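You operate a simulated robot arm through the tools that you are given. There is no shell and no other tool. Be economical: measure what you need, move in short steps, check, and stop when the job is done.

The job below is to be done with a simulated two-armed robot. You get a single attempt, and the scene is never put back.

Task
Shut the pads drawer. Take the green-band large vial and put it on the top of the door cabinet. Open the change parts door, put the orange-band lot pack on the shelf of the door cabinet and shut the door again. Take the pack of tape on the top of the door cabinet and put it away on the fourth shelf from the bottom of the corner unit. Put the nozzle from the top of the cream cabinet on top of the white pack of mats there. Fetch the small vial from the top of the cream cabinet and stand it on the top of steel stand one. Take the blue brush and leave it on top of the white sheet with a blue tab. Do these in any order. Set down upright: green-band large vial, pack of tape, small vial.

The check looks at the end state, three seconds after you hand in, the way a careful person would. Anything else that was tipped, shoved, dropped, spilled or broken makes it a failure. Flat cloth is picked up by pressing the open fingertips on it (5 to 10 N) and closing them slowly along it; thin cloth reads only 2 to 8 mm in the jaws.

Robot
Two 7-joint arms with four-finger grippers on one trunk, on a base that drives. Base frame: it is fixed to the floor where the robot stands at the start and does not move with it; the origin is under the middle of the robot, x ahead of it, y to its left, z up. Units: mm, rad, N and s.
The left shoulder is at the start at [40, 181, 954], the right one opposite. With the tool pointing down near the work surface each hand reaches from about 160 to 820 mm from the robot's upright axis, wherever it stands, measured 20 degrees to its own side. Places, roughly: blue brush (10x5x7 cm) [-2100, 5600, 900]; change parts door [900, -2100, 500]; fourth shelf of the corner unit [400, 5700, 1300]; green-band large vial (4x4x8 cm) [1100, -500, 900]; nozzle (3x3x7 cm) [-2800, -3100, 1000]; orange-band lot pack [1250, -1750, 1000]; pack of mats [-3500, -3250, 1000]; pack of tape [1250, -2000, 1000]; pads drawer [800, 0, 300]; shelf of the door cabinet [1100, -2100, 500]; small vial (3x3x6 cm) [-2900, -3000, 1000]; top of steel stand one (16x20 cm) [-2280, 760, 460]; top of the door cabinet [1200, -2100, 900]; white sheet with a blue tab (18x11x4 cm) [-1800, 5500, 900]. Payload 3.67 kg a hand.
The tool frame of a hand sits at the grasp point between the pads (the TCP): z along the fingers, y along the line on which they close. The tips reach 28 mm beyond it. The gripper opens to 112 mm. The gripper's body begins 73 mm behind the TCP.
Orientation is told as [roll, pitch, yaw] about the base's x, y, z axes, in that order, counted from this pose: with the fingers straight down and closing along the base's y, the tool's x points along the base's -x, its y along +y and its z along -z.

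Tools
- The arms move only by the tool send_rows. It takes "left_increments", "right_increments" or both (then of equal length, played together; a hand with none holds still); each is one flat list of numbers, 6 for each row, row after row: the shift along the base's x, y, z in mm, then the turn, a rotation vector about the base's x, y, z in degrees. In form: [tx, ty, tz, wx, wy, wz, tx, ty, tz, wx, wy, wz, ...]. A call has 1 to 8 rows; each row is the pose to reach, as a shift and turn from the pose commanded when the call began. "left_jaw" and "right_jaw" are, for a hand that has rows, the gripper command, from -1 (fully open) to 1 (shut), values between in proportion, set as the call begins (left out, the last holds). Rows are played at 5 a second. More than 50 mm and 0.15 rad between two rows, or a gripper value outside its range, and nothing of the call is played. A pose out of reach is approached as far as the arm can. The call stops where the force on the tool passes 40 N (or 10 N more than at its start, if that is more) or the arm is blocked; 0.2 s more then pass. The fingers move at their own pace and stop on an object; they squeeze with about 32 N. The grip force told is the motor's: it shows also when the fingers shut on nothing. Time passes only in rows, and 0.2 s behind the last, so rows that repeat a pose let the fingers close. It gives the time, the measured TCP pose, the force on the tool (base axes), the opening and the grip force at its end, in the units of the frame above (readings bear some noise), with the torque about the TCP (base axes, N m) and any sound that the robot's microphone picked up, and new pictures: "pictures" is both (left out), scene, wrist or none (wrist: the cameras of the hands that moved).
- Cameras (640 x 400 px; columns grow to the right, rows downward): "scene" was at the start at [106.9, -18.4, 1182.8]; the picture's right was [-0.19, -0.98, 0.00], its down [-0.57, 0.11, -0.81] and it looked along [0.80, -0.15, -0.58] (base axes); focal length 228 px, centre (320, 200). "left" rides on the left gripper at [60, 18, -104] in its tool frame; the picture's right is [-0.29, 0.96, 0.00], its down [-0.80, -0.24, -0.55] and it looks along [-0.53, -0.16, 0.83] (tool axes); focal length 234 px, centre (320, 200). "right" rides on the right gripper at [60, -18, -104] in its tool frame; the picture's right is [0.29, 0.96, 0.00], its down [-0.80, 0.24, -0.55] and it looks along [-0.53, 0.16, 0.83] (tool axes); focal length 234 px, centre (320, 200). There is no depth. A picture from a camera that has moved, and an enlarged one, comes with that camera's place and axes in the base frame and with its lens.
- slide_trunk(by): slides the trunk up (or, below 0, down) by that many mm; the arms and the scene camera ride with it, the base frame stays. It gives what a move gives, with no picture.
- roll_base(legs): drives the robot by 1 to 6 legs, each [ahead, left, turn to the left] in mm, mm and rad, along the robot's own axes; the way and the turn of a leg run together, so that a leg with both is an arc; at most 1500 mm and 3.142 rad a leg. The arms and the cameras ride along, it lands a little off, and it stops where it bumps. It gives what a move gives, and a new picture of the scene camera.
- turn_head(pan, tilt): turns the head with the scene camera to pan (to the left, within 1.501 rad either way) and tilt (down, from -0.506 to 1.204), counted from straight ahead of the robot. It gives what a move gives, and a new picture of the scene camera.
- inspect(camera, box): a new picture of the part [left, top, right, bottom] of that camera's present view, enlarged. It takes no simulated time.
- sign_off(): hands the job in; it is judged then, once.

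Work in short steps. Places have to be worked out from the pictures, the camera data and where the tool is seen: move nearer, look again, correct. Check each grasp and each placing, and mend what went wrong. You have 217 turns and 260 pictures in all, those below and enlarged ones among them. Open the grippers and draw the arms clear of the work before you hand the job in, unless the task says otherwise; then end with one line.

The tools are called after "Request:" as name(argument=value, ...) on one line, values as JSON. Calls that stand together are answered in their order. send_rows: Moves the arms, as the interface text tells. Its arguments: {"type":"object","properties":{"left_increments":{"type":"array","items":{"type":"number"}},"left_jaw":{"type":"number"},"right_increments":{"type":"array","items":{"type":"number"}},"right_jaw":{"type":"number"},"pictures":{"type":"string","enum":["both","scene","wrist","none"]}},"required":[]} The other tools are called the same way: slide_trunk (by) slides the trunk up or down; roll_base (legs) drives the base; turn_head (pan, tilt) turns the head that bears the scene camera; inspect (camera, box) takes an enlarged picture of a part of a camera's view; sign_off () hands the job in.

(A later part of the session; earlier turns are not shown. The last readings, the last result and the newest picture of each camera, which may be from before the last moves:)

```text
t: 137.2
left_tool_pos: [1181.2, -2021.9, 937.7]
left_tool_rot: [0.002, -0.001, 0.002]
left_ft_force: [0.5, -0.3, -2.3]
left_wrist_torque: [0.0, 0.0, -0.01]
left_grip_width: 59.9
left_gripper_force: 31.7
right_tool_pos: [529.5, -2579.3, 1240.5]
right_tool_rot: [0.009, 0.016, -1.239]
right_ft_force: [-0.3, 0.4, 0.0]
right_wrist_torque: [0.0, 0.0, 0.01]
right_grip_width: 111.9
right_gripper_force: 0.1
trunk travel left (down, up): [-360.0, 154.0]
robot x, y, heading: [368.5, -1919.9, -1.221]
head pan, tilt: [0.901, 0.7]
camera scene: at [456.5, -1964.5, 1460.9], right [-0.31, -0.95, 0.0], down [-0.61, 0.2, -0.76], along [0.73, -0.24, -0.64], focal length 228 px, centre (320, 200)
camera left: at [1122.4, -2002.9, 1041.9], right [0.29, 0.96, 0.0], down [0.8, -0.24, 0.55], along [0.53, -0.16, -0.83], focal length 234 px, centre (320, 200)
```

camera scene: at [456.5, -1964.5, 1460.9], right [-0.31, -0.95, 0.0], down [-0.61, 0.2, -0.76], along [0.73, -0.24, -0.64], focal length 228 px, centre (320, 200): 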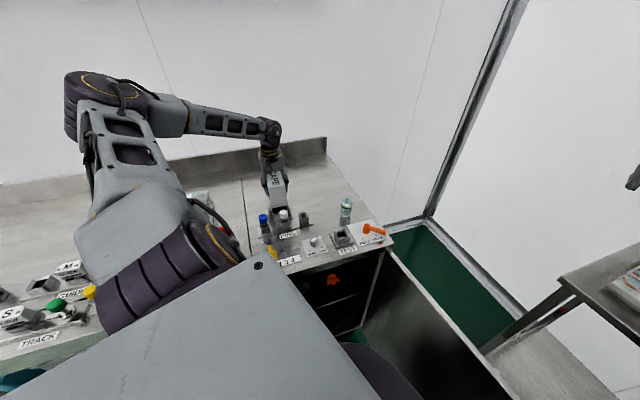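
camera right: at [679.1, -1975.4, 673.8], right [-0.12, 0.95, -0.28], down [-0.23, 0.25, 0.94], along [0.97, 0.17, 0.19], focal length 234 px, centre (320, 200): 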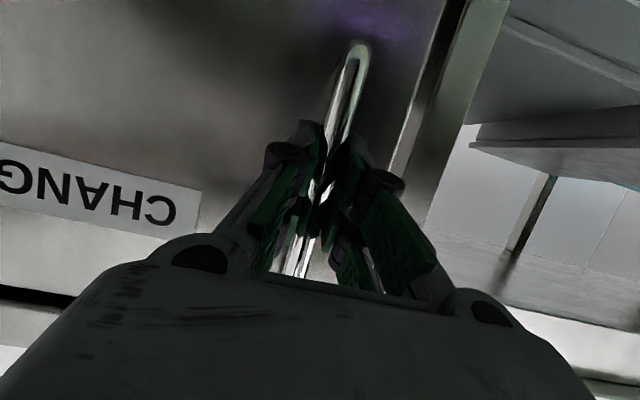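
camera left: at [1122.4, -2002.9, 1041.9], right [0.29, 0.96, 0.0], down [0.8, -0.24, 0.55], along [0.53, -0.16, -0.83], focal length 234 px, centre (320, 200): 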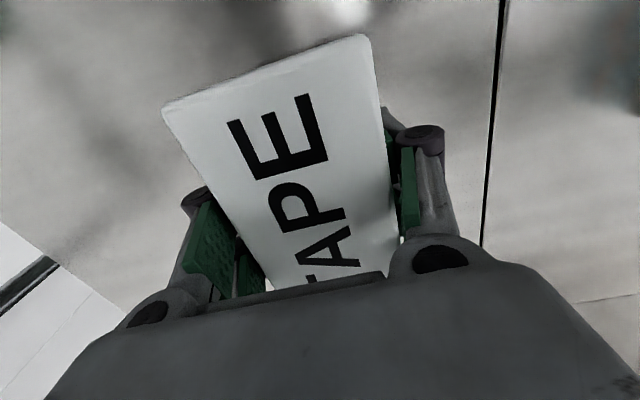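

Clear below. I lower the last 14 mm, release and lift away.

Request:
send_rows(left_increments=[0, 0, -6, 0, 0, 0, 0, 0, -11, 0, 0, 0, 0, 0, -14.5, 0, 0, 0], pictures="none")

Request:
send_rows(left_increments=[0, 0, 0, 0, 0, 0, 0, 0, 0, 0, 0, 0, 0, 0, 0, 0, 0, 0], left_jaw=-0.6, pictures="none")

Request:
send_rows(left_increments=[0, 0, 45, 0, 0, 0, 0, 0, 90, 0, 0, 0, 0, 0, 135, 0, 0, 0, -20, 0, 180, 0, 0, 0, -60, 0, 200, 0, 0, 0], pictures="scene")

```text
t: 138.0
left_tool_pos: [1182.5, -2020.5, 921.6]
left_tool_rot: [0.0, -0.002, 0.002]
left_ft_force: [0.1, 0.5, 1.6]
left_wrist_torque: [0.0, 0.24, -0.05]
left_grip_width: 59.6
left_gripper_force: 31.9
right_tool_pos: [526.9, -2579.5, 1241.4]
right_tool_rot: [0.01, 0.015, -1.238]
right_ft_force: [0.7, 0.1, 0.3]
right_wrist_torque: [0.01, -0.01, -0.03]
right_grip_width: 112.1
right_gripper_force: 0.1
trunk travel left (down, up): [-360.0, 154.0]
robot x, y, heading: [365.2, -1917.3, -1.222]
head pan, tilt: [0.901, 0.7]
```

```text
t: 138.8
left_tool_pos: [1182.0, -2021.6, 921.2]
left_tool_rot: [0.002, 0.0, 0.002]
left_ft_force: [0.0, 0.0, -0.5]
left_wrist_torque: [-0.01, 0.01, -0.02]
left_grip_width: 89.6
left_gripper_force: 0.0
right_tool_pos: [526.4, -2579.6, 1241.2]
right_tool_rot: [0.009, 0.016, -1.239]
right_ft_force: [0.3, -0.2, 0.4]
right_wrist_torque: [0.0, 0.03, -0.04]
right_grip_width: 111.9
right_gripper_force: 0.1
trunk travel left (down, up): [-360.0, 154.0]
robot x, y, heading: [366.7, -1919.0, -1.22]
head pan, tilt: [0.901, 0.7]
```

```text
t: 140.0
left_tool_pos: [1117.5, -2018.9, 1123.7]
left_tool_rot: [0.001, -0.001, 0.002]
left_ft_force: [-1.0, -0.4, -0.6]
left_wrist_torque: [0.0, -0.01, -0.01]
left_grip_width: 89.9
left_gripper_force: 0.1
right_tool_pos: [526.0, -2578.2, 1241.7]
right_tool_rot: [0.01, 0.013, -1.239]
right_ft_force: [0.5, 0.4, -0.3]
right_wrist_torque: [0.03, -0.05, 0.04]
right_grip_width: 111.6
right_gripper_force: 0.0
trunk travel left (down, up): [-360.0, 154.0]
robot x, y, heading: [367.9, -1916.9, -1.218]
head pan, tilt: [0.901, 0.7]
camera scene: at [453.7, -1964.0, 1461.1], right [-0.31, -0.95, 0.0], down [-0.61, 0.2, -0.77], along [0.73, -0.24, -0.64], focal length 228 px, centre (320, 200)
```

scene: 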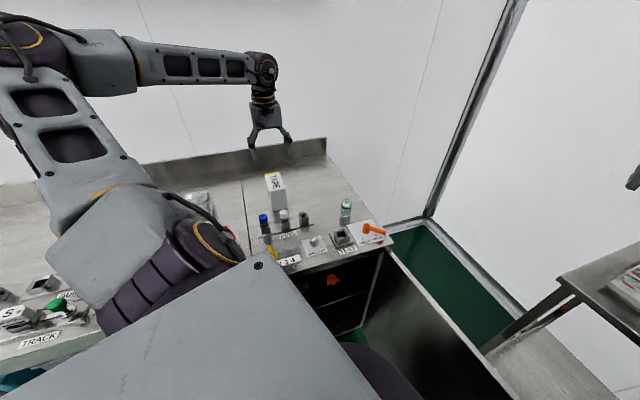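

Tape pack stands near (1182, -2021). I turn the robot back to face the bench and line up for the lot pack with the right hand; and square the left hand.

Request:
roll_base(legs=[[0, 0, 1.22], [-50, 340, 0]])

Request:
send_rows(left_increments=[0, 0, 0, 0, 0, -8.5, 0, 0, 0, 0, 0, -17, 0, 0, 0, 0, 0, -25.5, 0, 0, 0, 0, 0, -34, 0, 0, 0, 0, 0, -42.5, 0, 0, 0, 0, 0, -51, 0, 0, 0, 0, 0, -59.5, 0, 0, 0, 0, 0, -68], pictures="none")

Request:
turn_head(pan=-0.1, tilt=0.65)

```text
t: 145.7
left_tool_pos: [643.7, -893.2, 1120.9]
left_tool_rot: [0.002, 0.0, 1.252]
left_ft_force: [-0.7, 0.3, -0.4]
left_wrist_torque: [0.01, 0.01, 0.02]
left_grip_width: 89.5
left_gripper_force: 0.0
right_tool_pos: [986.4, -1633.4, 1242.5]
right_tool_rot: [0.01, 0.017, 0.011]
right_ft_force: [-0.2, -0.3, 0.4]
right_wrist_torque: [0.02, -0.04, 0.05]
right_grip_width: 111.8
right_gripper_force: 0.1
trunk travel left (down, up): [-360.0, 154.0]
robot x, y, heading: [305.6, -1574.5, 0.03]
head pan, tilt: [0.901, 0.7]
camera scene: at [379.1, -1507.5, 1461.0], right [0.8, -0.6, 0.0], down [-0.39, -0.52, -0.76], along [0.46, 0.61, -0.64], focal length 228 px, centre (320, 200)
```

scene: 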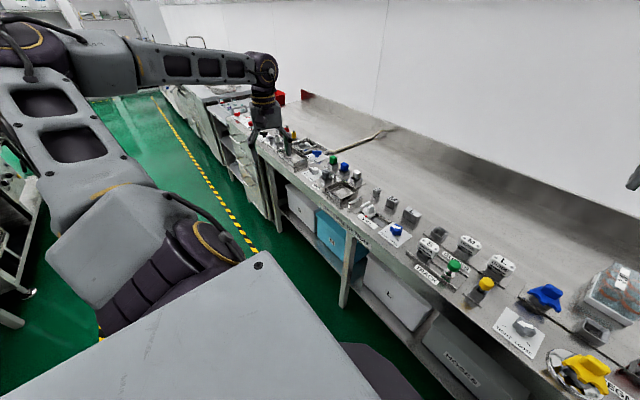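

```text
t: 147.5
left_tool_pos: [644.7, -892.9, 1121.1]
left_tool_rot: [0.002, 0.0, 0.311]
left_ft_force: [0.2, 0.5, -0.3]
left_wrist_torque: [0.0, 0.02, 0.02]
left_grip_width: 89.4
left_gripper_force: 0.0
left hand out of reach, approached as far as the arm can: row 7, 8
right_tool_pos: [987.9, -1632.2, 1241.6]
right_tool_rot: [0.008, 0.017, 0.01]
right_ft_force: [-0.8, -0.9, 0.1]
right_wrist_torque: [0.0, 0.01, -0.01]
right_grip_width: 111.9
right_gripper_force: 0.1
trunk travel left (down, up): [-360.0, 154.0]
robot x, y, heading: [307.9, -1573.6, 0.031]
head pan, tilt: [0.901, 0.7]
```

```text
t: 148.8
left_tool_pos: [643.7, -891.5, 1120.8]
left_tool_rot: [0.003, 0.0, 0.31]
left_ft_force: [0.1, 0.0, -0.2]
left_wrist_torque: [-0.01, 0.0, -0.05]
left_grip_width: 89.4
left_gripper_force: 0.0
right_tool_pos: [987.5, -1632.4, 1242.0]
right_tool_rot: [0.008, 0.016, 0.011]
right_ft_force: [0.4, -0.3, -0.5]
right_wrist_torque: [0.02, -0.01, 0.0]
right_grip_width: 111.8
right_gripper_force: 0.1
trunk travel left (down, up): [-360.0, 154.0]
robot x, y, heading: [308.2, -1576.4, 0.03]
head pan, tilt: [-0.099, 0.649]
camera scene: at [414.8, -1580.9, 1465.3], right [-0.07, -1.0, 0.0], down [-0.6, 0.04, -0.8], along [0.79, -0.05, -0.6], focal length 228 px, centre (320, 200)
```

scene: 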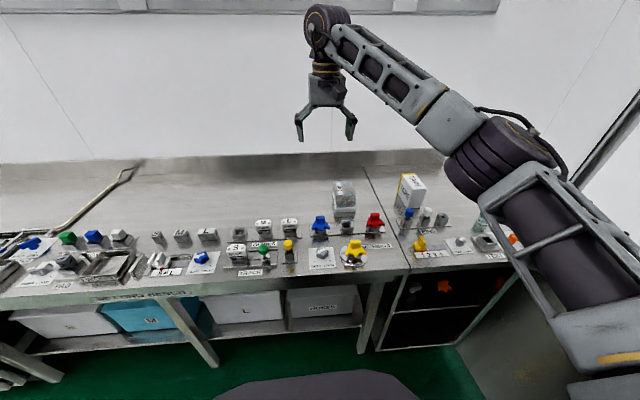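

I check the cabinet interior (items on the shelf) with an enlarged view before gripping.

Request:
inspect(camera="scene", box=[370, 240, 530, 350])

```text
3.64 times, centred on (450, 295) of scene
camera zoom: at [414.8, -1580.9, 1465.3], right [-0.07, -1.0, 0.0], down [-0.6, 0.04, -0.8], along [0.79, -0.05, -0.6], focal length 828 px, centre (-153, -146)
```

zoom: 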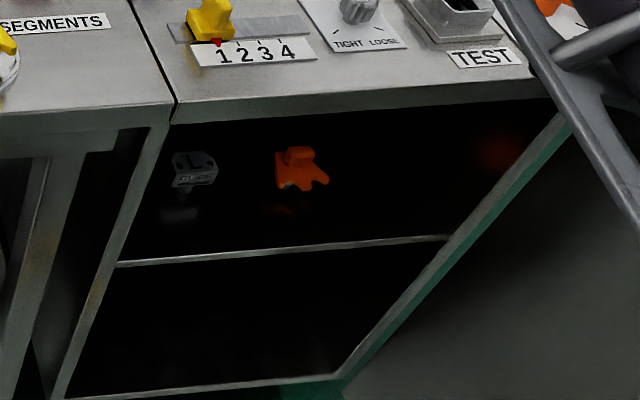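

Shelf interior: items at about (945, -2040) and (940, -2172); free bay on the right, y≈-2210…-2330. I'll place the pack there with the left arm (elbow stays clear of the door). I shift the base and bring the left hand toward natural pose.

Request:
roll_base(legs=[[0, -350, -0.03], [30, 0, 0]])

Request:
send_rows(left_increments=[22, -42, 0, 0, 0, -2, 44, -84, 0, 0, 0, -4, 66, -126, 0, 0, 0, -6, 88, -168, 0, 0, 0, -8, 110, -210, 0, 0, 0, -10, 132, -252, 0, 0, 0, -12, 154, -294, 0, 0, 0, -14, 176, -336, 0, 0, 0, -16], left_jaw=-1, pictures="none")

Request:
send_rows(left_increments=[30, -20, 0, 0, -7.5, 0, 60, -40, 0, 0, -15, 0, 90, -60, 0, 0, -22.5, 0, 120, -80, 0, 0, -30, 0, 150, -90, 0, 0, -38, 0], pictures="both")

```text
t: 151.6
left_tool_pos: [691.1, -1255.9, 1123.5]
left_tool_rot: [0.001, -0.001, 0.285]
left_ft_force: [-0.5, 0.3, -0.3]
left_wrist_torque: [-0.02, -0.09, 0.01]
left_grip_width: 89.8
left_gripper_force: 0.1
right_tool_pos: [1014.6, -2004.9, 1245.2]
right_tool_rot: [0.01, 0.008, -0.018]
right_ft_force: [-1.3, 0.8, 0.2]
right_wrist_torque: [-0.04, -0.08, 0.02]
right_grip_width: 111.9
right_gripper_force: 0.0
trunk travel left (down, up): [-360.0, 154.0]
robot x, y, heading: [336.6, -1927.5, 0.0]
head pan, tilt: [-0.099, 0.649]
camera scene: at [442.3, -1937.3, 1465.8], right [-0.1, -1.0, 0.0], down [-0.6, 0.06, -0.8], along [0.8, -0.08, -0.6], focal length 228 px, centre (320, 200)
```

scene: 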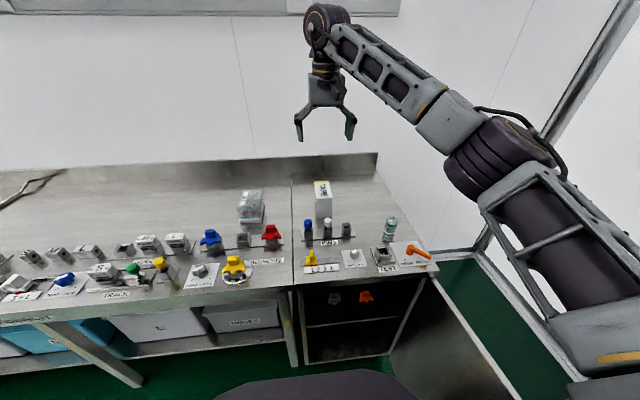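

```text
t: 153.3
left_tool_pos: [870.5, -1596.6, 1122.1]
left_tool_rot: [0.004, 0.002, 0.005]
left_ft_force: [0.2, 0.3, 0.2]
left_wrist_torque: [0.02, 0.03, 0.0]
left_grip_width: 111.9
left_gripper_force: 0.1
right_tool_pos: [1019.9, -2005.2, 1240.8]
right_tool_rot: [0.011, 0.016, -0.016]
right_ft_force: [0.3, -0.8, -0.2]
right_wrist_torque: [0.01, 0.03, -0.02]
right_grip_width: 112.0
right_gripper_force: 0.1
trunk travel left (down, up): [-360.0, 154.0]
robot x, y, heading: [340.7, -1928.1, 0.004]
head pan, tilt: [-0.099, 0.649]
```

```text
t: 154.6
left_tool_pos: [1022.0, -1680.6, 1121.5]
left_tool_rot: [-0.004, -0.665, 0.005]
left_ft_force: [1.3, 0.4, 0.1]
left_wrist_torque: [0.01, 0.0, -0.03]
left_grip_width: 112.0
left_gripper_force: 0.0
right_tool_pos: [1018.0, -2005.2, 1241.0]
right_tool_rot: [0.009, 0.015, -0.019]
right_ft_force: [0.1, -0.1, 0.1]
right_wrist_torque: [0.01, 0.01, -0.01]
right_grip_width: 112.0
right_gripper_force: 0.1
trunk travel left (down, up): [-360.0, 154.0]
robot x, y, heading: [339.5, -1928.1, -0.002]
head pan, tilt: [-0.099, 0.649]
camera scene: at [449.5, -1938.5, 1465.2], right [-0.1, -1.0, 0.0], down [-0.6, 0.06, -0.8], along [0.79, -0.08, -0.61], focal length 228 px, centre (320, 200)
camera left: at [911.9, -1663.4, 1166.8], right [0.22, 0.96, 0.18], down [0.29, -0.24, 0.93], along [0.93, -0.16, -0.33], focal length 234 px, centre (320, 200)
```

scene: 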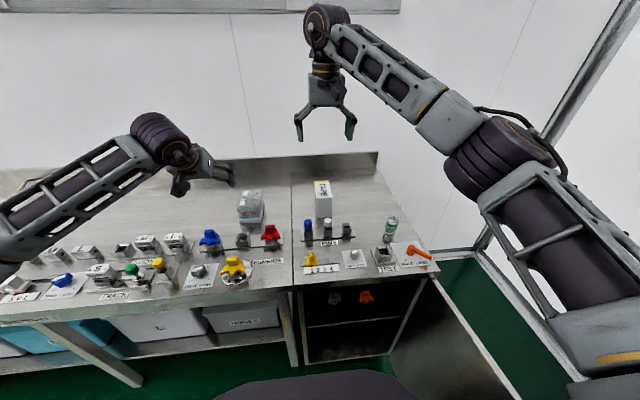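
left: 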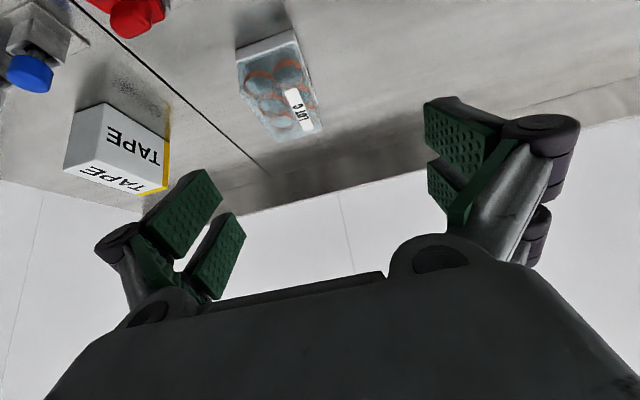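

Pack centre ≈(1176, -1734), square to me. I move above it, then straight down to z≈898.

Request:
send_rows(left_increments=[35, -12, -20, 0, 0, 0, 70, -25, -40, 0, 0, 0, 105, -38, -65, 0, 0, 0, 140, -50, -90, 0, 0, 0, 150, -53, -125, 0, 0, 0, 150, -53, -165, 0, 0, 0, 150, -53, -200, 0, 0, 0], pictures="wrist")

```text
t: 156.2
left_tool_pos: [1173.2, -1735.2, 922.0]
left_tool_rot: [-0.002, -0.663, 0.005]
left_ft_force: [-0.1, -0.8, -0.2]
left_wrist_torque: [0.02, 0.03, -0.01]
left_grip_width: 112.2
left_gripper_force: 0.1
right_tool_pos: [1019.9, -2006.0, 1241.5]
right_tool_rot: [0.01, 0.016, -0.018]
right_ft_force: [0.8, -0.9, 0.0]
right_wrist_torque: [0.04, 0.0, -0.03]
right_grip_width: 112.0
right_gripper_force: 0.1
trunk travel left (down, up): [-360.0, 154.0]
robot x, y, heading: [340.5, -1929.5, 0.002]
head pan, tilt: [-0.099, 0.649]
camera left: at [1062.3, -1716.8, 967.7], right [0.22, 0.96, 0.18], down [0.29, -0.24, 0.93], along [0.93, -0.16, -0.33], focal length 234 px, centre (320, 200)
```

left: 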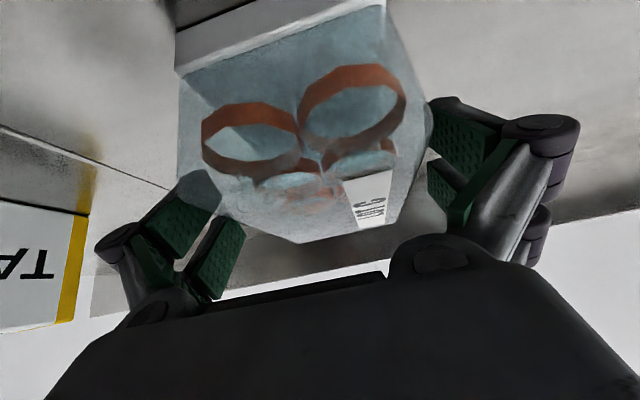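

Straddling well; down 26 mm and close.

Request:
send_rows(left_increments=[0, -3, -13, 0, 0, 0, 0, -3, -26, 0, 0, 0], pictures="none")

Request:
send_rows(left_increments=[0, 0, 0, 0, 0, 0, 0, 0, 0, 0, 0, 0, 0, 0, 0, 0, 0, 0], left_jaw=1, pictures="none")

Request:
send_rows(left_increments=[0, 0, 30, 0, 0, 0, 0, 0, 70, 0, 0, 0, 0, 0, 110, 0, 0, 0, -30, 0, 150, 0, 0, 0], pictures="wrist")

```text
t: 156.8
left_tool_pos: [1171.0, -1736.8, 900.1]
left_tool_rot: [-0.004, -0.666, 0.008]
left_ft_force: [-4.3, 0.9, 13.4]
left_wrist_torque: [0.1, 0.4, 0.0]
left_grip_width: 112.1
left_gripper_force: 0.1
right_tool_pos: [1017.5, -2005.8, 1242.1]
right_tool_rot: [0.011, 0.014, -0.016]
right_ft_force: [-0.3, -1.0, 0.0]
right_wrist_torque: [-0.01, 0.0, 0.01]
right_grip_width: 111.9
right_gripper_force: 0.1
trunk travel left (down, up): [-360.0, 154.0]
robot x, y, heading: [344.8, -1929.0, -0.004]
head pan, tilt: [-0.099, 0.649]
```

```text
t: 157.6
left_tool_pos: [1170.0, -1738.4, 900.8]
left_tool_rot: [-0.003, -0.669, 0.006]
left_ft_force: [-2.8, -1.0, 21.6]
left_wrist_torque: [0.26, 0.59, 0.08]
left_grip_width: 81.3
left_gripper_force: 31.7
right_tool_pos: [1016.9, -2005.7, 1242.9]
right_tool_rot: [0.01, 0.012, -0.017]
right_ft_force: [-1.0, -0.1, 0.6]
right_wrist_torque: [-0.06, -0.02, 0.01]
right_grip_width: 112.2
right_gripper_force: 0.0
trunk travel left (down, up): [-360.0, 154.0]
robot x, y, heading: [342.1, -1928.4, 0.004]
head pan, tilt: [-0.099, 0.649]
```

```text
t: 158.6
left_tool_pos: [1139.4, -1740.4, 1045.4]
left_tool_rot: [-0.002, -0.664, 0.008]
left_ft_force: [-0.3, 0.1, -1.3]
left_wrist_torque: [0.0, 0.03, -0.02]
left_grip_width: 81.3
left_gripper_force: 32.4
right_tool_pos: [1018.6, -2005.1, 1243.7]
right_tool_rot: [0.009, 0.012, -0.018]
right_ft_force: [0.4, -0.1, 0.3]
right_wrist_torque: [0.01, -0.08, 0.02]
right_grip_width: 112.3
right_gripper_force: 0.1
trunk travel left (down, up): [-360.0, 154.0]
robot x, y, heading: [337.0, -1931.1, -0.001]
head pan, tilt: [-0.099, 0.649]
camera left: at [1029.1, -1721.6, 1090.5], right [0.22, 0.96, 0.18], down [0.29, -0.24, 0.93], along [0.93, -0.16, -0.33], focal length 234 px, centre (320, 200)
```

left: 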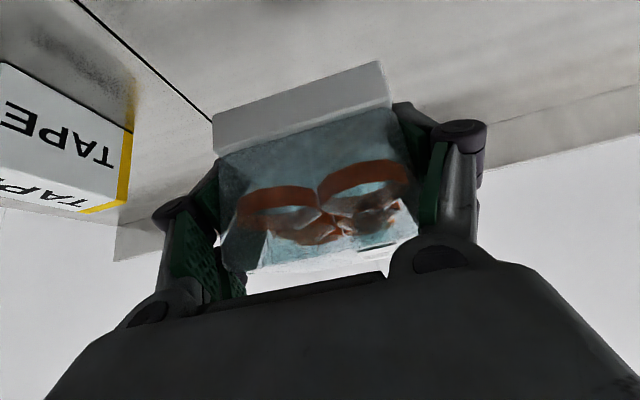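

Pack gripped. There was a light touch at the bottom; I check the scene for disturbance around the holders.

Request:
inspect(camera="scene", box=[170, 140, 400, 300])

```text
2.50 times, centred on (285, 220) of scene
camera zoom: at [447.0, -1937.8, 1465.4], right [-0.1, -1.0, 0.0], down [-0.6, 0.06, -0.8], along [0.79, -0.08, -0.6], focal length 570 px, centre (408, 150)
```

zoom: 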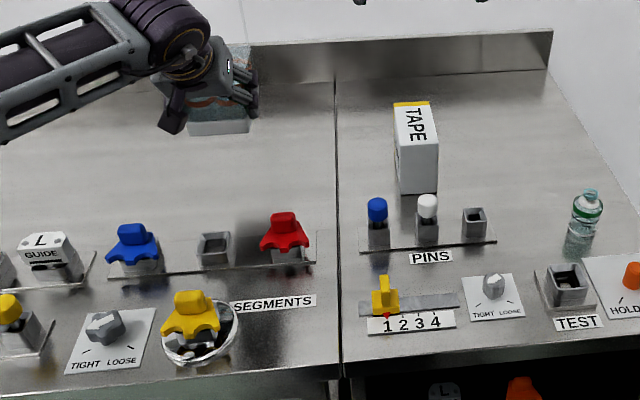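

Nothing disturbed. I fold the right hand up and back, then back off, shift right and lower the trunk for the shelf.

Request:
send_rows(right_increments=[-35, -15, 30, 0, 0, 0, -70, -30, 60, 0, 0, 0, -105, -45, 90, 0, 0, 0, -140, -60, 120, 0, 0, 0, -175, -75, 150, 0, 0, 0, -210, -90, 180, 0, 0, 0, -245, -105, 200, 0, 0, 0], pictures="none")

Request:
roll_base(legs=[[-420, 0, 0], [0, -225, 0]])

Request:
slide_trunk(by=-330)

Request:
turn_head(pan=0.0, tilt=0.4)

```text
t: 160.2
left_tool_pos: [1140.2, -1739.1, 1045.5]
left_tool_rot: [-0.002, -0.666, 0.006]
left_ft_force: [0.1, 0.5, -1.6]
left_wrist_torque: [0.02, 0.08, 0.01]
left_grip_width: 81.1
left_gripper_force: 31.8
right_tool_pos: [767.5, -2110.3, 1444.1]
right_tool_rot: [0.009, 0.013, -0.017]
right_ft_force: [-0.5, 0.1, 0.5]
right_wrist_torque: [0.03, -0.04, 0.03]
right_grip_width: 111.8
right_gripper_force: 0.0
trunk travel left (down, up): [-360.0, 154.0]
robot x, y, heading: [342.1, -1929.8, -0.001]
head pan, tilt: [-0.099, 0.649]
```

```text
t: 164.2
left_tool_pos: [714.7, -1969.9, 1043.3]
left_tool_rot: [-0.003, -0.662, 0.006]
left_ft_force: [1.5, 0.7, -2.4]
left_wrist_torque: [-0.02, 0.04, 0.01]
left_grip_width: 81.0
left_gripper_force: 31.9
right_tool_pos: [344.8, -2339.4, 1440.7]
right_tool_rot: [0.01, 0.015, -0.017]
right_ft_force: [0.4, -0.4, 0.4]
right_wrist_torque: [0.0, 0.03, 0.0]
right_grip_width: 112.0
right_gripper_force: 0.0
trunk travel left (down, up): [-360.0, 154.0]
robot x, y, heading: [-87.0, -2156.4, 0.0]
head pan, tilt: [-0.099, 0.649]
camera scene: at [22.6, -2168.5, 1465.3], right [-0.1, -1.0, 0.0], down [-0.6, 0.06, -0.8], along [0.79, -0.08, -0.6], focal length 228 px, centre (320, 200)
```

scene: 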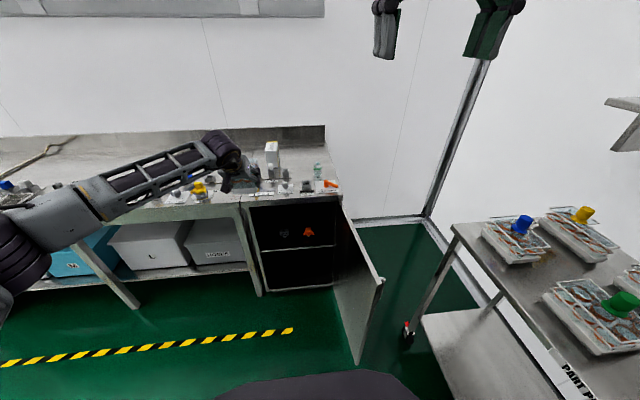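

```text
t: 167.4
left_tool_pos: [714.7, -1971.1, 714.1]
left_tool_rot: [-0.001, -0.663, 0.006]
left_ft_force: [1.1, 0.8, -2.9]
left_wrist_torque: [-0.01, 0.07, 0.01]
left_grip_width: 81.3
left_gripper_force: 32.1
right_tool_pos: [345.6, -2339.4, 1112.1]
right_tool_rot: [0.009, 0.012, -0.019]
right_ft_force: [0.1, -0.2, -0.3]
right_wrist_torque: [-0.01, 0.0, -0.01]
right_grip_width: 111.8
right_gripper_force: 0.0
trunk travel left (down, up): [-30.0, 484.0]
robot x, y, heading: [-84.0, -2159.5, 0.002]
head pan, tilt: [-0.099, 0.649]
```

```text
t: 168.2
left_tool_pos: [715.5, -1969.9, 713.7]
left_tool_rot: [-0.003, -0.664, 0.007]
left_ft_force: [-0.1, -0.1, -2.8]
left_wrist_torque: [0.01, 0.08, 0.02]
left_grip_width: 81.3
left_gripper_force: 32.3
right_tool_pos: [345.6, -2339.7, 1112.8]
right_tool_rot: [0.009, 0.013, -0.018]
right_ft_force: [0.1, -0.1, -0.4]
right_wrist_torque: [-0.03, 0.03, -0.01]
right_grip_width: 111.8
right_gripper_force: 0.1
trunk travel left (down, up): [-30.0, 484.0]
robot x, y, heading: [-83.6, -2159.0, 0.003]
head pan, tilt: [0.0, 0.4]
camera scene: at [28.8, -2160.7, 1157.9], right [0.0, -1.0, 0.0], down [-0.39, 0.0, -0.92], along [0.92, 0.0, -0.39], focal length 228 px, centre (320, 200)
```

scene: 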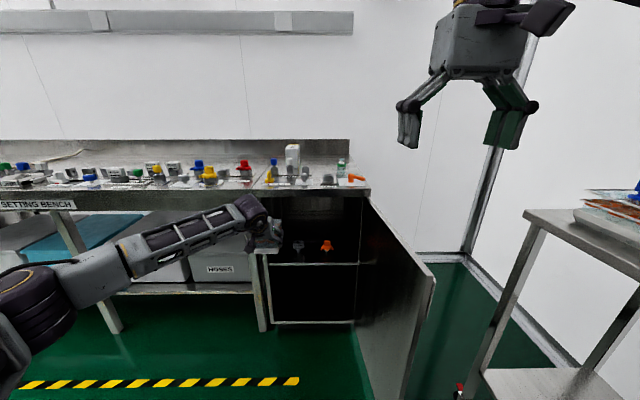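

A good frontal view; I enlarge the opening.

Request:
inspect(camera="scene", box=[240, 170, 400, 340])

```text
2.35 times, centred on (320, 255) of scene
camera zoom: at [28.8, -2160.7, 1157.9], right [0.0, -1.0, 0.0], down [-0.39, 0.0, -0.92], along [0.92, 0.0, -0.39], focal length 536 px, centre (320, 71)
```

zoom: 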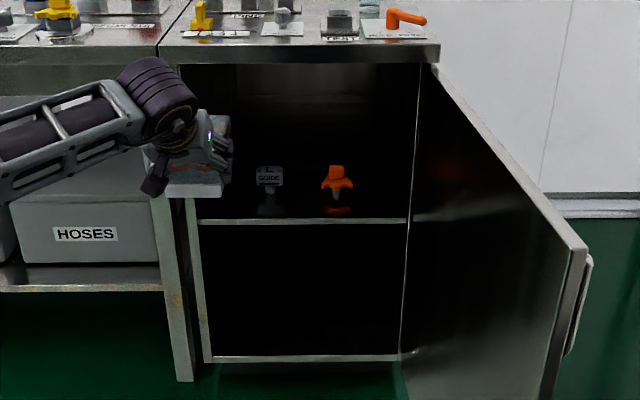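

The door is only ~97° open and its edge would meet my base. I first push it wider with the right fist (dipping below its top edge, left of it).

Request:
send_rows(right_increments=[42, 22, 0, 0, 0, 0, 84, 44, 0, 0, 0, 0, 128, 66, 0, 0, 0, 0, 170, 90, 0, 0, 0, 0, 170, 90, -45, 0, 0, 0, 170, 90, -90, 0, 0, 0, 170, 90, -135, 0, 0, 0, 170, 90, -180, 0, 0, 0], right_jaw=1, pictures="none")

Request:
send_rows(right_increments=[0, 0, -45, 0, 0, 0, 0, 0, -90, 0, 0, 0, 0, 0, -135, 0, 0, 0, 0, 0, -165, 0, 0, 0, 0, -20, -165, 0, 0, 0, 0, -40, -165, 0, 0, 0, 0, -60, -165, 0, 0, 0], pictures="scene")

```text
t: 170.0
left_tool_pos: [715.5, -1971.1, 713.5]
left_tool_rot: [-0.001, -0.661, 0.005]
left_ft_force: [-0.8, 0.2, -2.7]
left_wrist_torque: [0.02, 0.1, 0.02]
left_grip_width: 81.2
left_gripper_force: 32.3
right_tool_pos: [514.5, -2250.0, 930.9]
right_tool_rot: [0.01, 0.014, -0.018]
right_ft_force: [-0.3, -0.2, -0.4]
right_wrist_torque: [-0.02, 0.0, 0.03]
right_grip_width: 0.1
right_gripper_force: 32.2
trunk travel left (down, up): [-30.0, 484.0]
robot x, y, heading: [-86.4, -2161.0, -0.001]
head pan, tilt: [0.0, 0.4]
```

```text
t: 171.6
left_tool_pos: [715.0, -1970.8, 714.4]
left_tool_rot: [-0.002, -0.663, 0.007]
left_ft_force: [0.3, -0.4, -2.2]
left_wrist_torque: [-0.01, 0.1, -0.01]
left_grip_width: 81.1
left_gripper_force: 32.4
right_tool_pos: [513.2, -2310.2, 766.8]
right_tool_rot: [0.008, 0.016, -0.019]
right_ft_force: [0.5, -0.9, 1.1]
right_wrist_torque: [-0.03, -0.01, -0.03]
right_grip_width: 0.0
right_gripper_force: 32.3
trunk travel left (down, up): [-30.0, 484.0]
robot x, y, heading: [-83.2, -2158.4, -0.002]
head pan, tilt: [0.0, 0.4]
camera scene: at [28.7, -2161.0, 1158.0], right [0.0, -1.0, 0.0], down [-0.39, 0.0, -0.92], along [0.92, 0.0, -0.39], focal length 228 px, centre (320, 200)
```

scene: 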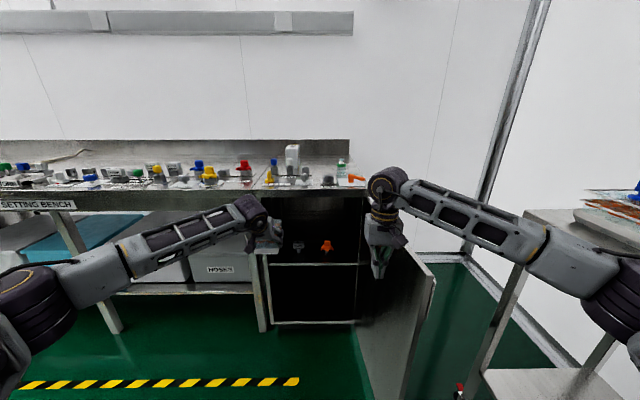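

Elbow is nearing the trolley, so I push nearer the hinge: forward to x≈680 first, then sweep right.

Request:
send_rows(right_increments=[45, 10, 0, 0, 0, 0, 90, 20, 0, 0, 0, 0, 130, 20, 0, 0, 0, 0, 165, 20, 0, 0, 0, 0], pictures="none")

Request:
send_rows(right_increments=[0, -20, 0, 0, 0, 0, 0, -40, 0, 0, 0, 0, 0, -60, 0, 0, 0, 0, 0, -80, 0, 0, 0, 0, 0, -100, 0, 0, 0, 0, 0, -120, 0, 0, 0, 0, 0, -140, 0, 0, 0, 0], pictures="scene")

```text
t: 172.6
left_tool_pos: [715.6, -1969.4, 713.4]
left_tool_rot: [-0.002, -0.662, 0.007]
left_ft_force: [0.2, 0.9, -1.7]
left_wrist_torque: [-0.04, 0.09, 0.0]
left_grip_width: 81.2
left_gripper_force: 31.5
right_tool_pos: [678.3, -2288.6, 766.0]
right_tool_rot: [0.01, 0.013, -0.019]
right_ft_force: [0.3, -1.4, -0.3]
right_wrist_torque: [0.08, 0.03, -0.03]
right_grip_width: 0.0
right_gripper_force: 32.1
trunk travel left (down, up): [-30.0, 484.0]
robot x, y, heading: [-84.5, -2160.1, 0.004]
head pan, tilt: [0.0, 0.4]
```

```text
t: 173.8
left_tool_pos: [713.9, -1967.8, 714.5]
left_tool_rot: [0.002, -0.661, 0.009]
left_ft_force: [-0.9, -0.3, -1.8]
left_wrist_torque: [0.04, 0.07, 0.02]
left_grip_width: 80.8
left_gripper_force: 32.0
right_tool_pos: [678.5, -2364.0, 767.8]
right_tool_rot: [0.023, 0.013, 0.012]
right_ft_force: [0.3, 9.6, 0.4]
right_wrist_torque: [-0.53, 0.02, 0.23]
right_grip_width: 0.0
right_gripper_force: 32.0
trunk travel left (down, up): [-30.0, 484.0]
robot x, y, heading: [-86.0, -2160.3, 0.012]
head pan, tilt: [0.0, 0.4]
stopped in row 5 (right hand): the force on the tool passed its limit at 48 N (the readings are from after the stop); the commanded pose is now the measured one
camera scene: at [28.6, -2160.5, 1158.0], right [0.01, -1.0, 0.0], down [-0.39, 0.0, -0.92], along [0.92, 0.01, -0.39], focal length 228 px, centre (320, 200)
```

scene: 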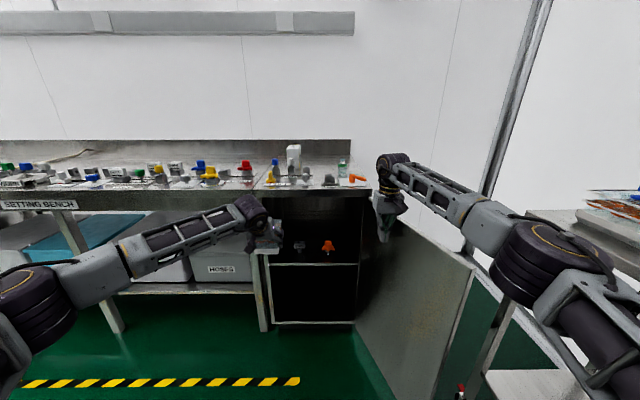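

The door swung further (~108°). I try a bit more to see if that was its stop.

Request:
send_rows(right_increments=[0, -8, 0, 0, 0, 0, 0, -16, 0, 0, 0, 0, 0, -24, 0, 0, 0, 0, 0, -32, 0, 0, 0, 0, 0, -40, 0, 0, 0, 0, 0, -48, 0, 0, 0, 0], pictures="scene")

```text
t: 174.3
left_tool_pos: [712.0, -1963.6, 713.9]
left_tool_rot: [0.0, -0.664, 0.014]
left_ft_force: [0.3, -1.0, -3.0]
left_wrist_torque: [0.01, 0.08, 0.03]
left_grip_width: 81.1
left_gripper_force: 31.8
right_tool_pos: [678.2, -2363.7, 768.4]
right_tool_rot: [0.029, 0.013, 0.03]
right_ft_force: [-0.9, 9.1, 1.2]
right_wrist_torque: [-0.46, -0.06, 0.14]
right_grip_width: 0.2
right_gripper_force: 32.2
trunk travel left (down, up): [-30.0, 484.0]
robot x, y, heading: [-87.6, -2156.5, 0.008]
head pan, tilt: [0.0, 0.4]
stopped in row 2 (right hand): the force on the tool passed its limit at 44 N (the readings are from after the stop); the commanded pose is now the measured one
camera scene: at [28.5, -2159.1, 1158.0], right [0.01, -1.0, 0.0], down [-0.39, 0.0, -0.92], along [0.92, 0.01, -0.39], focal length 228 px, centre (320, 200)
```

scene: 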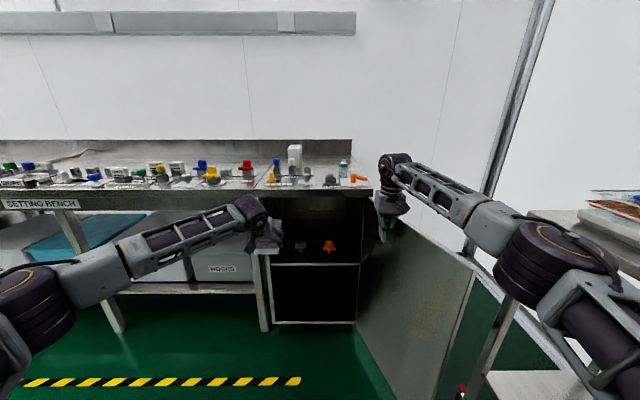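

That's its stop (~108°). I retract the right hand up and back to a folded pose.

Request:
send_rows(right_increments=[0, 40, 0, 0, 0, 0, -20, 50, 40, 0, 0, 0, -40, 60, 85, 0, 0, 0, -60, 70, 128, 0, 0, 0, -85, 80, 165, 0, 0, 0, -115, 80, 200, 0, 0, 0, -145, 80, 235, 0, 0, 0, -180, 80, 270, 0, 0, 0], pictures="none")

Request:
send_rows(right_increments=[-40, 0, 20, 0, 0, 0, -80, 0, 40, 0, 0, 0, -120, 0, 60, 0, 0, 0, -160, 0, 80, 0, 0, 0], pictures="none")

Request:
roll_base(legs=[[0, 78, -0.01], [150, 0, 0]])

```text
refused: row 3 steps farther than a row can; nothing moved
```

```text
t: 175.3
left_tool_pos: [712.5, -1962.3, 714.6]
left_tool_rot: [-0.004, -0.664, 0.014]
left_ft_force: [-0.3, 0.2, -2.1]
left_wrist_torque: [0.0, 0.07, 0.0]
left_grip_width: 81.0
left_gripper_force: 32.4
right_tool_pos: [512.6, -2365.3, 846.0]
right_tool_rot: [0.024, 0.015, 0.023]
right_ft_force: [-0.2, 0.6, 0.3]
right_wrist_torque: [0.01, -0.01, 0.03]
right_grip_width: 0.2
right_gripper_force: 32.4
trunk travel left (down, up): [-30.0, 484.0]
robot x, y, heading: [-82.6, -2157.8, 0.009]
head pan, tilt: [0.0, 0.4]
```

```text
t: 177.0
left_tool_pos: [771.4, -1893.3, 711.4]
left_tool_rot: [0.002, -0.645, 0.006]
left_ft_force: [-12.1, -0.7, -1.9]
left_wrist_torque: [-0.02, -0.47, -0.14]
left_grip_width: 81.5
left_gripper_force: 31.6
right_tool_pos: [575.2, -2291.8, 846.9]
right_tool_rot: [0.024, 0.014, 0.018]
right_ft_force: [0.5, 0.1, 0.3]
right_wrist_torque: [-0.03, 0.0, -0.04]
right_grip_width: 0.0
right_gripper_force: 32.3
trunk travel left (down, up): [-30.0, 484.0]
robot x, y, heading: [-22.1, -2080.8, 0.007]
head pan, tilt: [0.0, 0.4]
stopped in leg 2: the force on the tool passed its limit at 134 N (the readings are from after the stop); the commanded pose is now the measured one
camera scene: at [91.0, -2082.7, 1158.0], right [0.0, -1.0, 0.0], down [-0.39, 0.0, -0.92], along [0.92, 0.0, -0.39], focal length 228 px, centre (320, 200)
```

scene: 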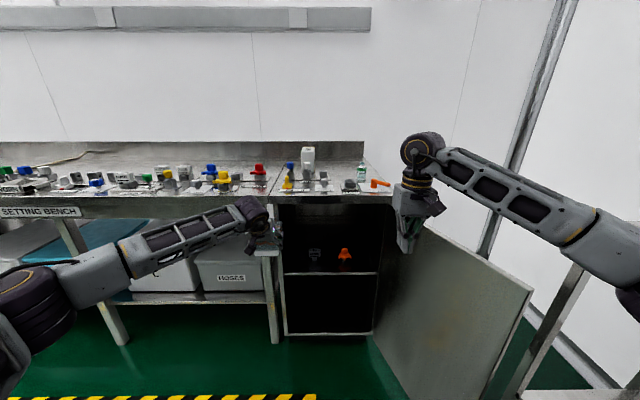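

The refused rows let the pack touch the bench leg. I back off at once and check the pack and grip.

Request:
roll_base(legs=[[-80, 0, 0]])

Request:
inspect(camera="left", box=[120, 0, 520, 300])

Request:
inspect(camera="scene", box=[180, 140, 420, 330])

```text
t: 178.1
left_tool_pos: [693.2, -1891.9, 712.0]
left_tool_rot: [0.0, -0.645, 0.009]
left_ft_force: [0.1, -0.1, -1.2]
left_wrist_torque: [0.01, 0.11, -0.01]
left_grip_width: 80.9
left_gripper_force: 32.1
right_tool_pos: [496.8, -2291.8, 847.1]
right_tool_rot: [0.026, 0.015, 0.02]
right_ft_force: [-0.9, -0.1, 1.4]
right_wrist_torque: [0.01, -0.03, -0.01]
right_grip_width: 0.0
right_gripper_force: 31.4
trunk travel left (down, up): [-30.0, 484.0]
robot x, y, heading: [-101.5, -2081.8, 0.007]
head pan, tilt: [0.0, 0.4]
camera scene: at [11.7, -2083.0, 1158.1], right [0.0, -1.0, 0.0], down [-0.39, 0.0, -0.92], along [0.92, 0.0, -0.39], focal length 228 px, centre (320, 200)
```

scene: 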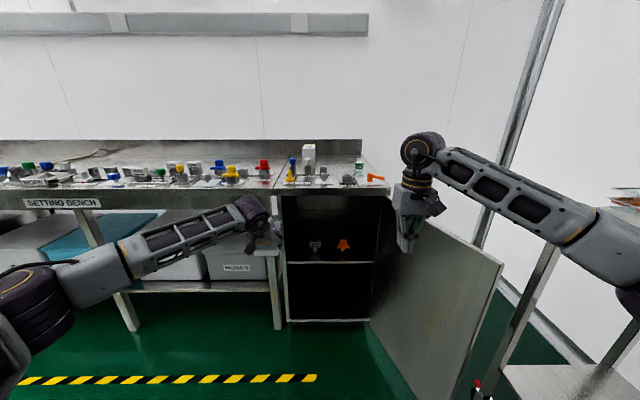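

```text
1.33 times, centred on (320, 150) of left
camera zoom: at [583.2, -1874.8, 759.7], right [0.22, 0.96, 0.17], down [0.31, -0.24, 0.92], along [0.93, -0.15, -0.35], focal length 312 px, centre (320, 267)
```

zoom: 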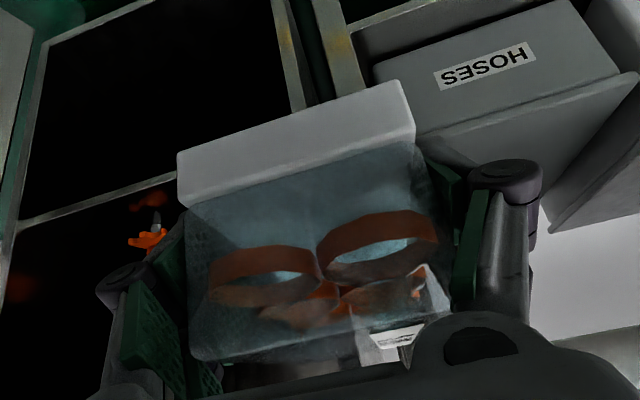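

```text
2.11 times, centred on (300, 235) of scene
camera zoom: at [11.7, -2083.0, 1158.1], right [0.0, -1.0, 0.0], down [-0.39, 0.0, -0.92], along [0.92, 0.0, -0.39], focal length 480 px, centre (362, 126)
```

zoom: 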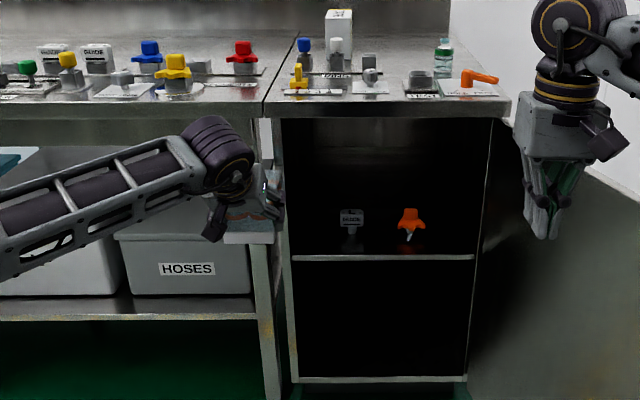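

Pack and surroundings are intact. Bays beside the items are too tight, so I'll go over them (tops ≈565) and set the pack behind, with the nose pitched up on the way in. First fold the right hand up and back, and pose the left at y≈-2145, pitch -60°.

Request:
send_rows(right_increments=[-25, 5, 40, 0, 0, 0, -50, 10, 80, 0, 0, 0, -75, 15, 120, 0, 0, 0, -100, 20, 160, 0, 0, 0, -125, 25, 200, 0, 0, 0, -150, 30, 240, 0, 0, 0, -175, 35, 280, 0, 0, 0], left_increments=[-8, -36, -10, 0, -3.2, 0, -16, -72, -20, 0, -6.4, 0, -24, -108, -30, 0, -9.6, 0, -32, -144, -40, 0, -12.8, 0, -40, -180, -50, 0, -16, 0, -40, -216, -60, 0, -19.2, 0, -40, -253, -66, 0, -22.4, 0], pictures="scene")

```text
t: 179.7
left_tool_pos: [654.3, -2144.2, 646.4]
left_tool_rot: [-0.008, -1.039, 0.017]
left_ft_force: [-1.2, -0.4, -2.3]
left_wrist_torque: [-0.02, 0.09, 0.0]
left_grip_width: 81.2
left_gripper_force: 32.0
right_tool_pos: [320.1, -2261.9, 1126.5]
right_tool_rot: [0.025, 0.013, 0.02]
right_ft_force: [-0.5, -0.3, -0.5]
right_wrist_torque: [0.0, -0.05, -0.03]
right_grip_width: 0.0
right_gripper_force: 32.2
trunk travel left (down, up): [-30.0, 484.0]
robot x, y, heading: [-100.3, -2079.3, 0.006]
head pan, tilt: [0.0, 0.4]
camera scene: at [11.6, -2083.4, 1158.1], right [0.01, -1.0, 0.0], down [-0.39, 0.0, -0.92], along [0.92, 0.0, -0.39], focal length 228 px, centre (320, 200)
```

scene: 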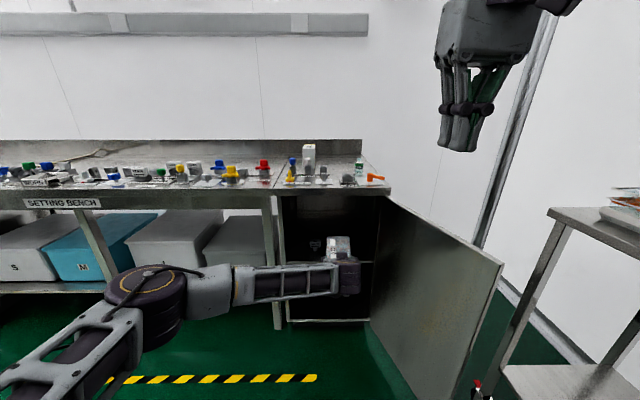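

Pose reached. I advance 140 mm (pack still outside the opening) and look with the left wrist camera.

Request:
roll_base(legs=[[140, 0, 0]])

Request:
inspect(camera="left", box=[0, 0, 640, 400])

```text
t: 181.0
left_tool_pos: [791.7, -2141.8, 643.9]
left_tool_rot: [-0.005, -1.033, 0.016]
left_ft_force: [0.0, -0.9, -2.1]
left_wrist_torque: [0.01, 0.05, 0.02]
left_grip_width: 80.9
left_gripper_force: 31.8
right_tool_pos: [462.0, -2259.7, 1125.5]
right_tool_rot: [0.025, 0.017, 0.021]
right_ft_force: [0.6, 0.4, -0.4]
right_wrist_torque: [0.01, 0.07, -0.04]
right_grip_width: 0.0
right_gripper_force: 32.0
trunk travel left (down, up): [-30.0, 484.0]
robot x, y, heading: [37.5, -2082.6, 0.008]
head pan, tilt: [0.0, 0.4]
camera scene: at [152.1, -2082.3, 1157.7], right [0.01, -1.0, 0.0], down [-0.39, 0.0, -0.92], along [0.92, 0.01, -0.39], focal length 228 px, centre (320, 200)
```

scene: 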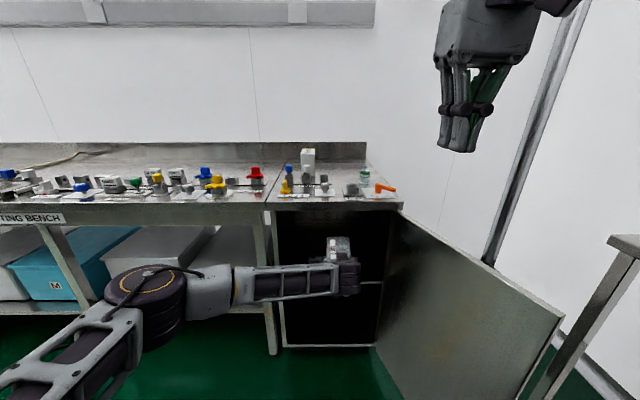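

```text
1.00 times, centred on (320, 200) of left (not enlarged: the box is as wide or as high as the picture)
camera zoom: at [673.6, -2125.7, 645.5], right [0.14, 0.96, 0.24], down [-0.07, -0.24, 0.97], along [0.99, -0.15, 0.03], focal length 234 px, centre (320, 200)
```

zoom: 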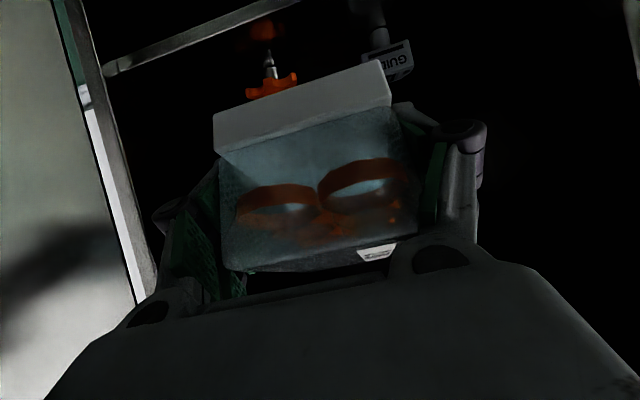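

Items confirmed at x≈936 (y -2188 and -2066), camera lined up with the gap between them. I raise 8 mm and drive in.

Request:
send_rows(left_increments=[0, 0, 8, 0, 0, 0], pictures="none")

Request:
roll_base(legs=[[130, 0, -0.008]])

Request:
inspect(camera="left", box=[0, 0, 640, 400])

```text
t: 181.4
left_tool_pos: [792.1, -2142.7, 652.6]
left_tool_rot: [-0.005, -1.035, 0.017]
left_ft_force: [-0.4, 0.3, -2.4]
left_wrist_torque: [-0.02, 0.05, 0.03]
left_grip_width: 81.0
left_gripper_force: 31.6
right_tool_pos: [460.4, -2259.7, 1125.2]
right_tool_rot: [0.024, 0.014, 0.02]
right_ft_force: [0.2, -0.1, 0.0]
right_wrist_torque: [-0.01, 0.04, 0.0]
right_grip_width: 0.0
right_gripper_force: 32.1
trunk travel left (down, up): [-30.0, 484.0]
robot x, y, heading: [38.2, -2085.1, 0.006]
head pan, tilt: [0.0, 0.4]
```

```text
t: 182.8
left_tool_pos: [922.8, -2148.5, 651.4]
left_tool_rot: [-0.007, -1.033, 0.006]
left_ft_force: [0.1, -0.8, -1.6]
left_wrist_torque: [-0.01, 0.07, -0.01]
left_grip_width: 81.1
left_gripper_force: 31.8
right_tool_pos: [590.8, -2264.3, 1123.7]
right_tool_rot: [0.025, 0.016, 0.011]
right_ft_force: [0.8, 0.3, -1.5]
right_wrist_torque: [-0.01, 0.03, -0.01]
right_grip_width: 0.1
right_gripper_force: 31.9
trunk travel left (down, up): [-30.0, 484.0]
robot x, y, heading: [170.4, -2081.6, -0.004]
head pan, tilt: [0.0, 0.4]
camera scene: at [283.9, -2083.3, 1157.7], right [0.0, -1.0, 0.0], down [-0.39, 0.0, -0.92], along [0.92, 0.0, -0.39], focal length 228 px, centre (320, 200)
```

scene: 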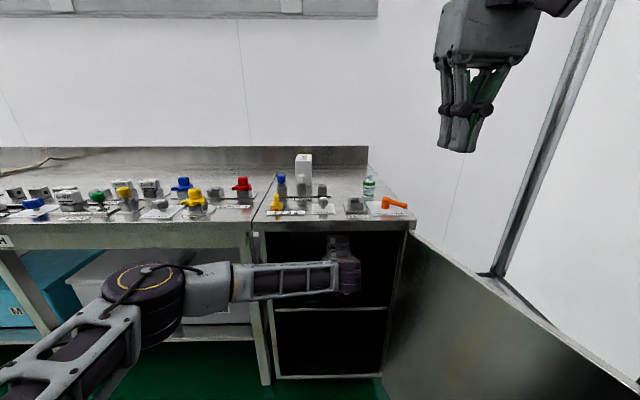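

```text
1.00 times, centred on (320, 200) of left (not enlarged: the box is as wide or as high as the picture)
camera zoom: at [803.9, -2131.7, 653.9], right [0.15, 0.96, 0.24], down [-0.07, -0.24, 0.97], along [0.99, -0.16, 0.03], focal length 234 px, centre (320, 200)
```

zoom: 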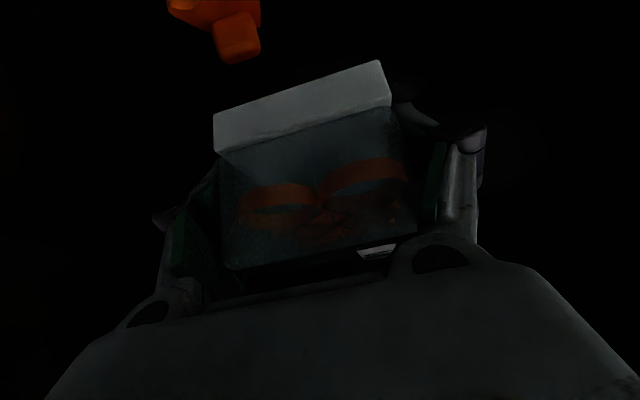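

Orange knob top ≈568, pack's lowest corner ≈590 — clear. I drive in the remaining 128 mm.

Request:
roll_base(legs=[[64, 0, 0], [64, 0, 0]])

```text
t: 184.3
left_tool_pos: [1048.0, -2150.1, 652.4]
left_tool_rot: [-0.006, -1.032, 0.006]
left_ft_force: [0.0, 0.4, -3.3]
left_wrist_torque: [0.0, 0.0, -0.01]
left_grip_width: 81.1
left_gripper_force: 31.4
right_tool_pos: [716.8, -2264.2, 1123.1]
right_tool_rot: [0.024, 0.017, 0.008]
right_ft_force: [0.8, 0.2, -0.5]
right_wrist_torque: [-0.02, 0.03, -0.02]
right_grip_width: 0.0
right_gripper_force: 32.1
trunk travel left (down, up): [-30.0, 484.0]
robot x, y, heading: [290.4, -2084.1, -0.003]
head pan, tilt: [0.0, 0.4]
camera scene: at [408.8, -2083.9, 1157.7], right [0.0, -1.0, 0.0], down [-0.39, 0.0, -0.92], along [0.92, 0.0, -0.39], focal length 228 px, centre (320, 200)
```

scene: 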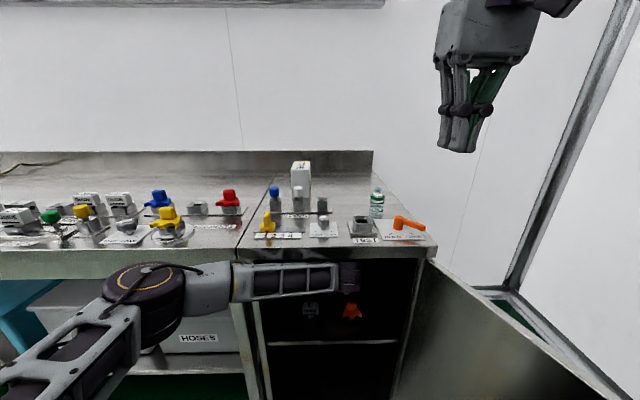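

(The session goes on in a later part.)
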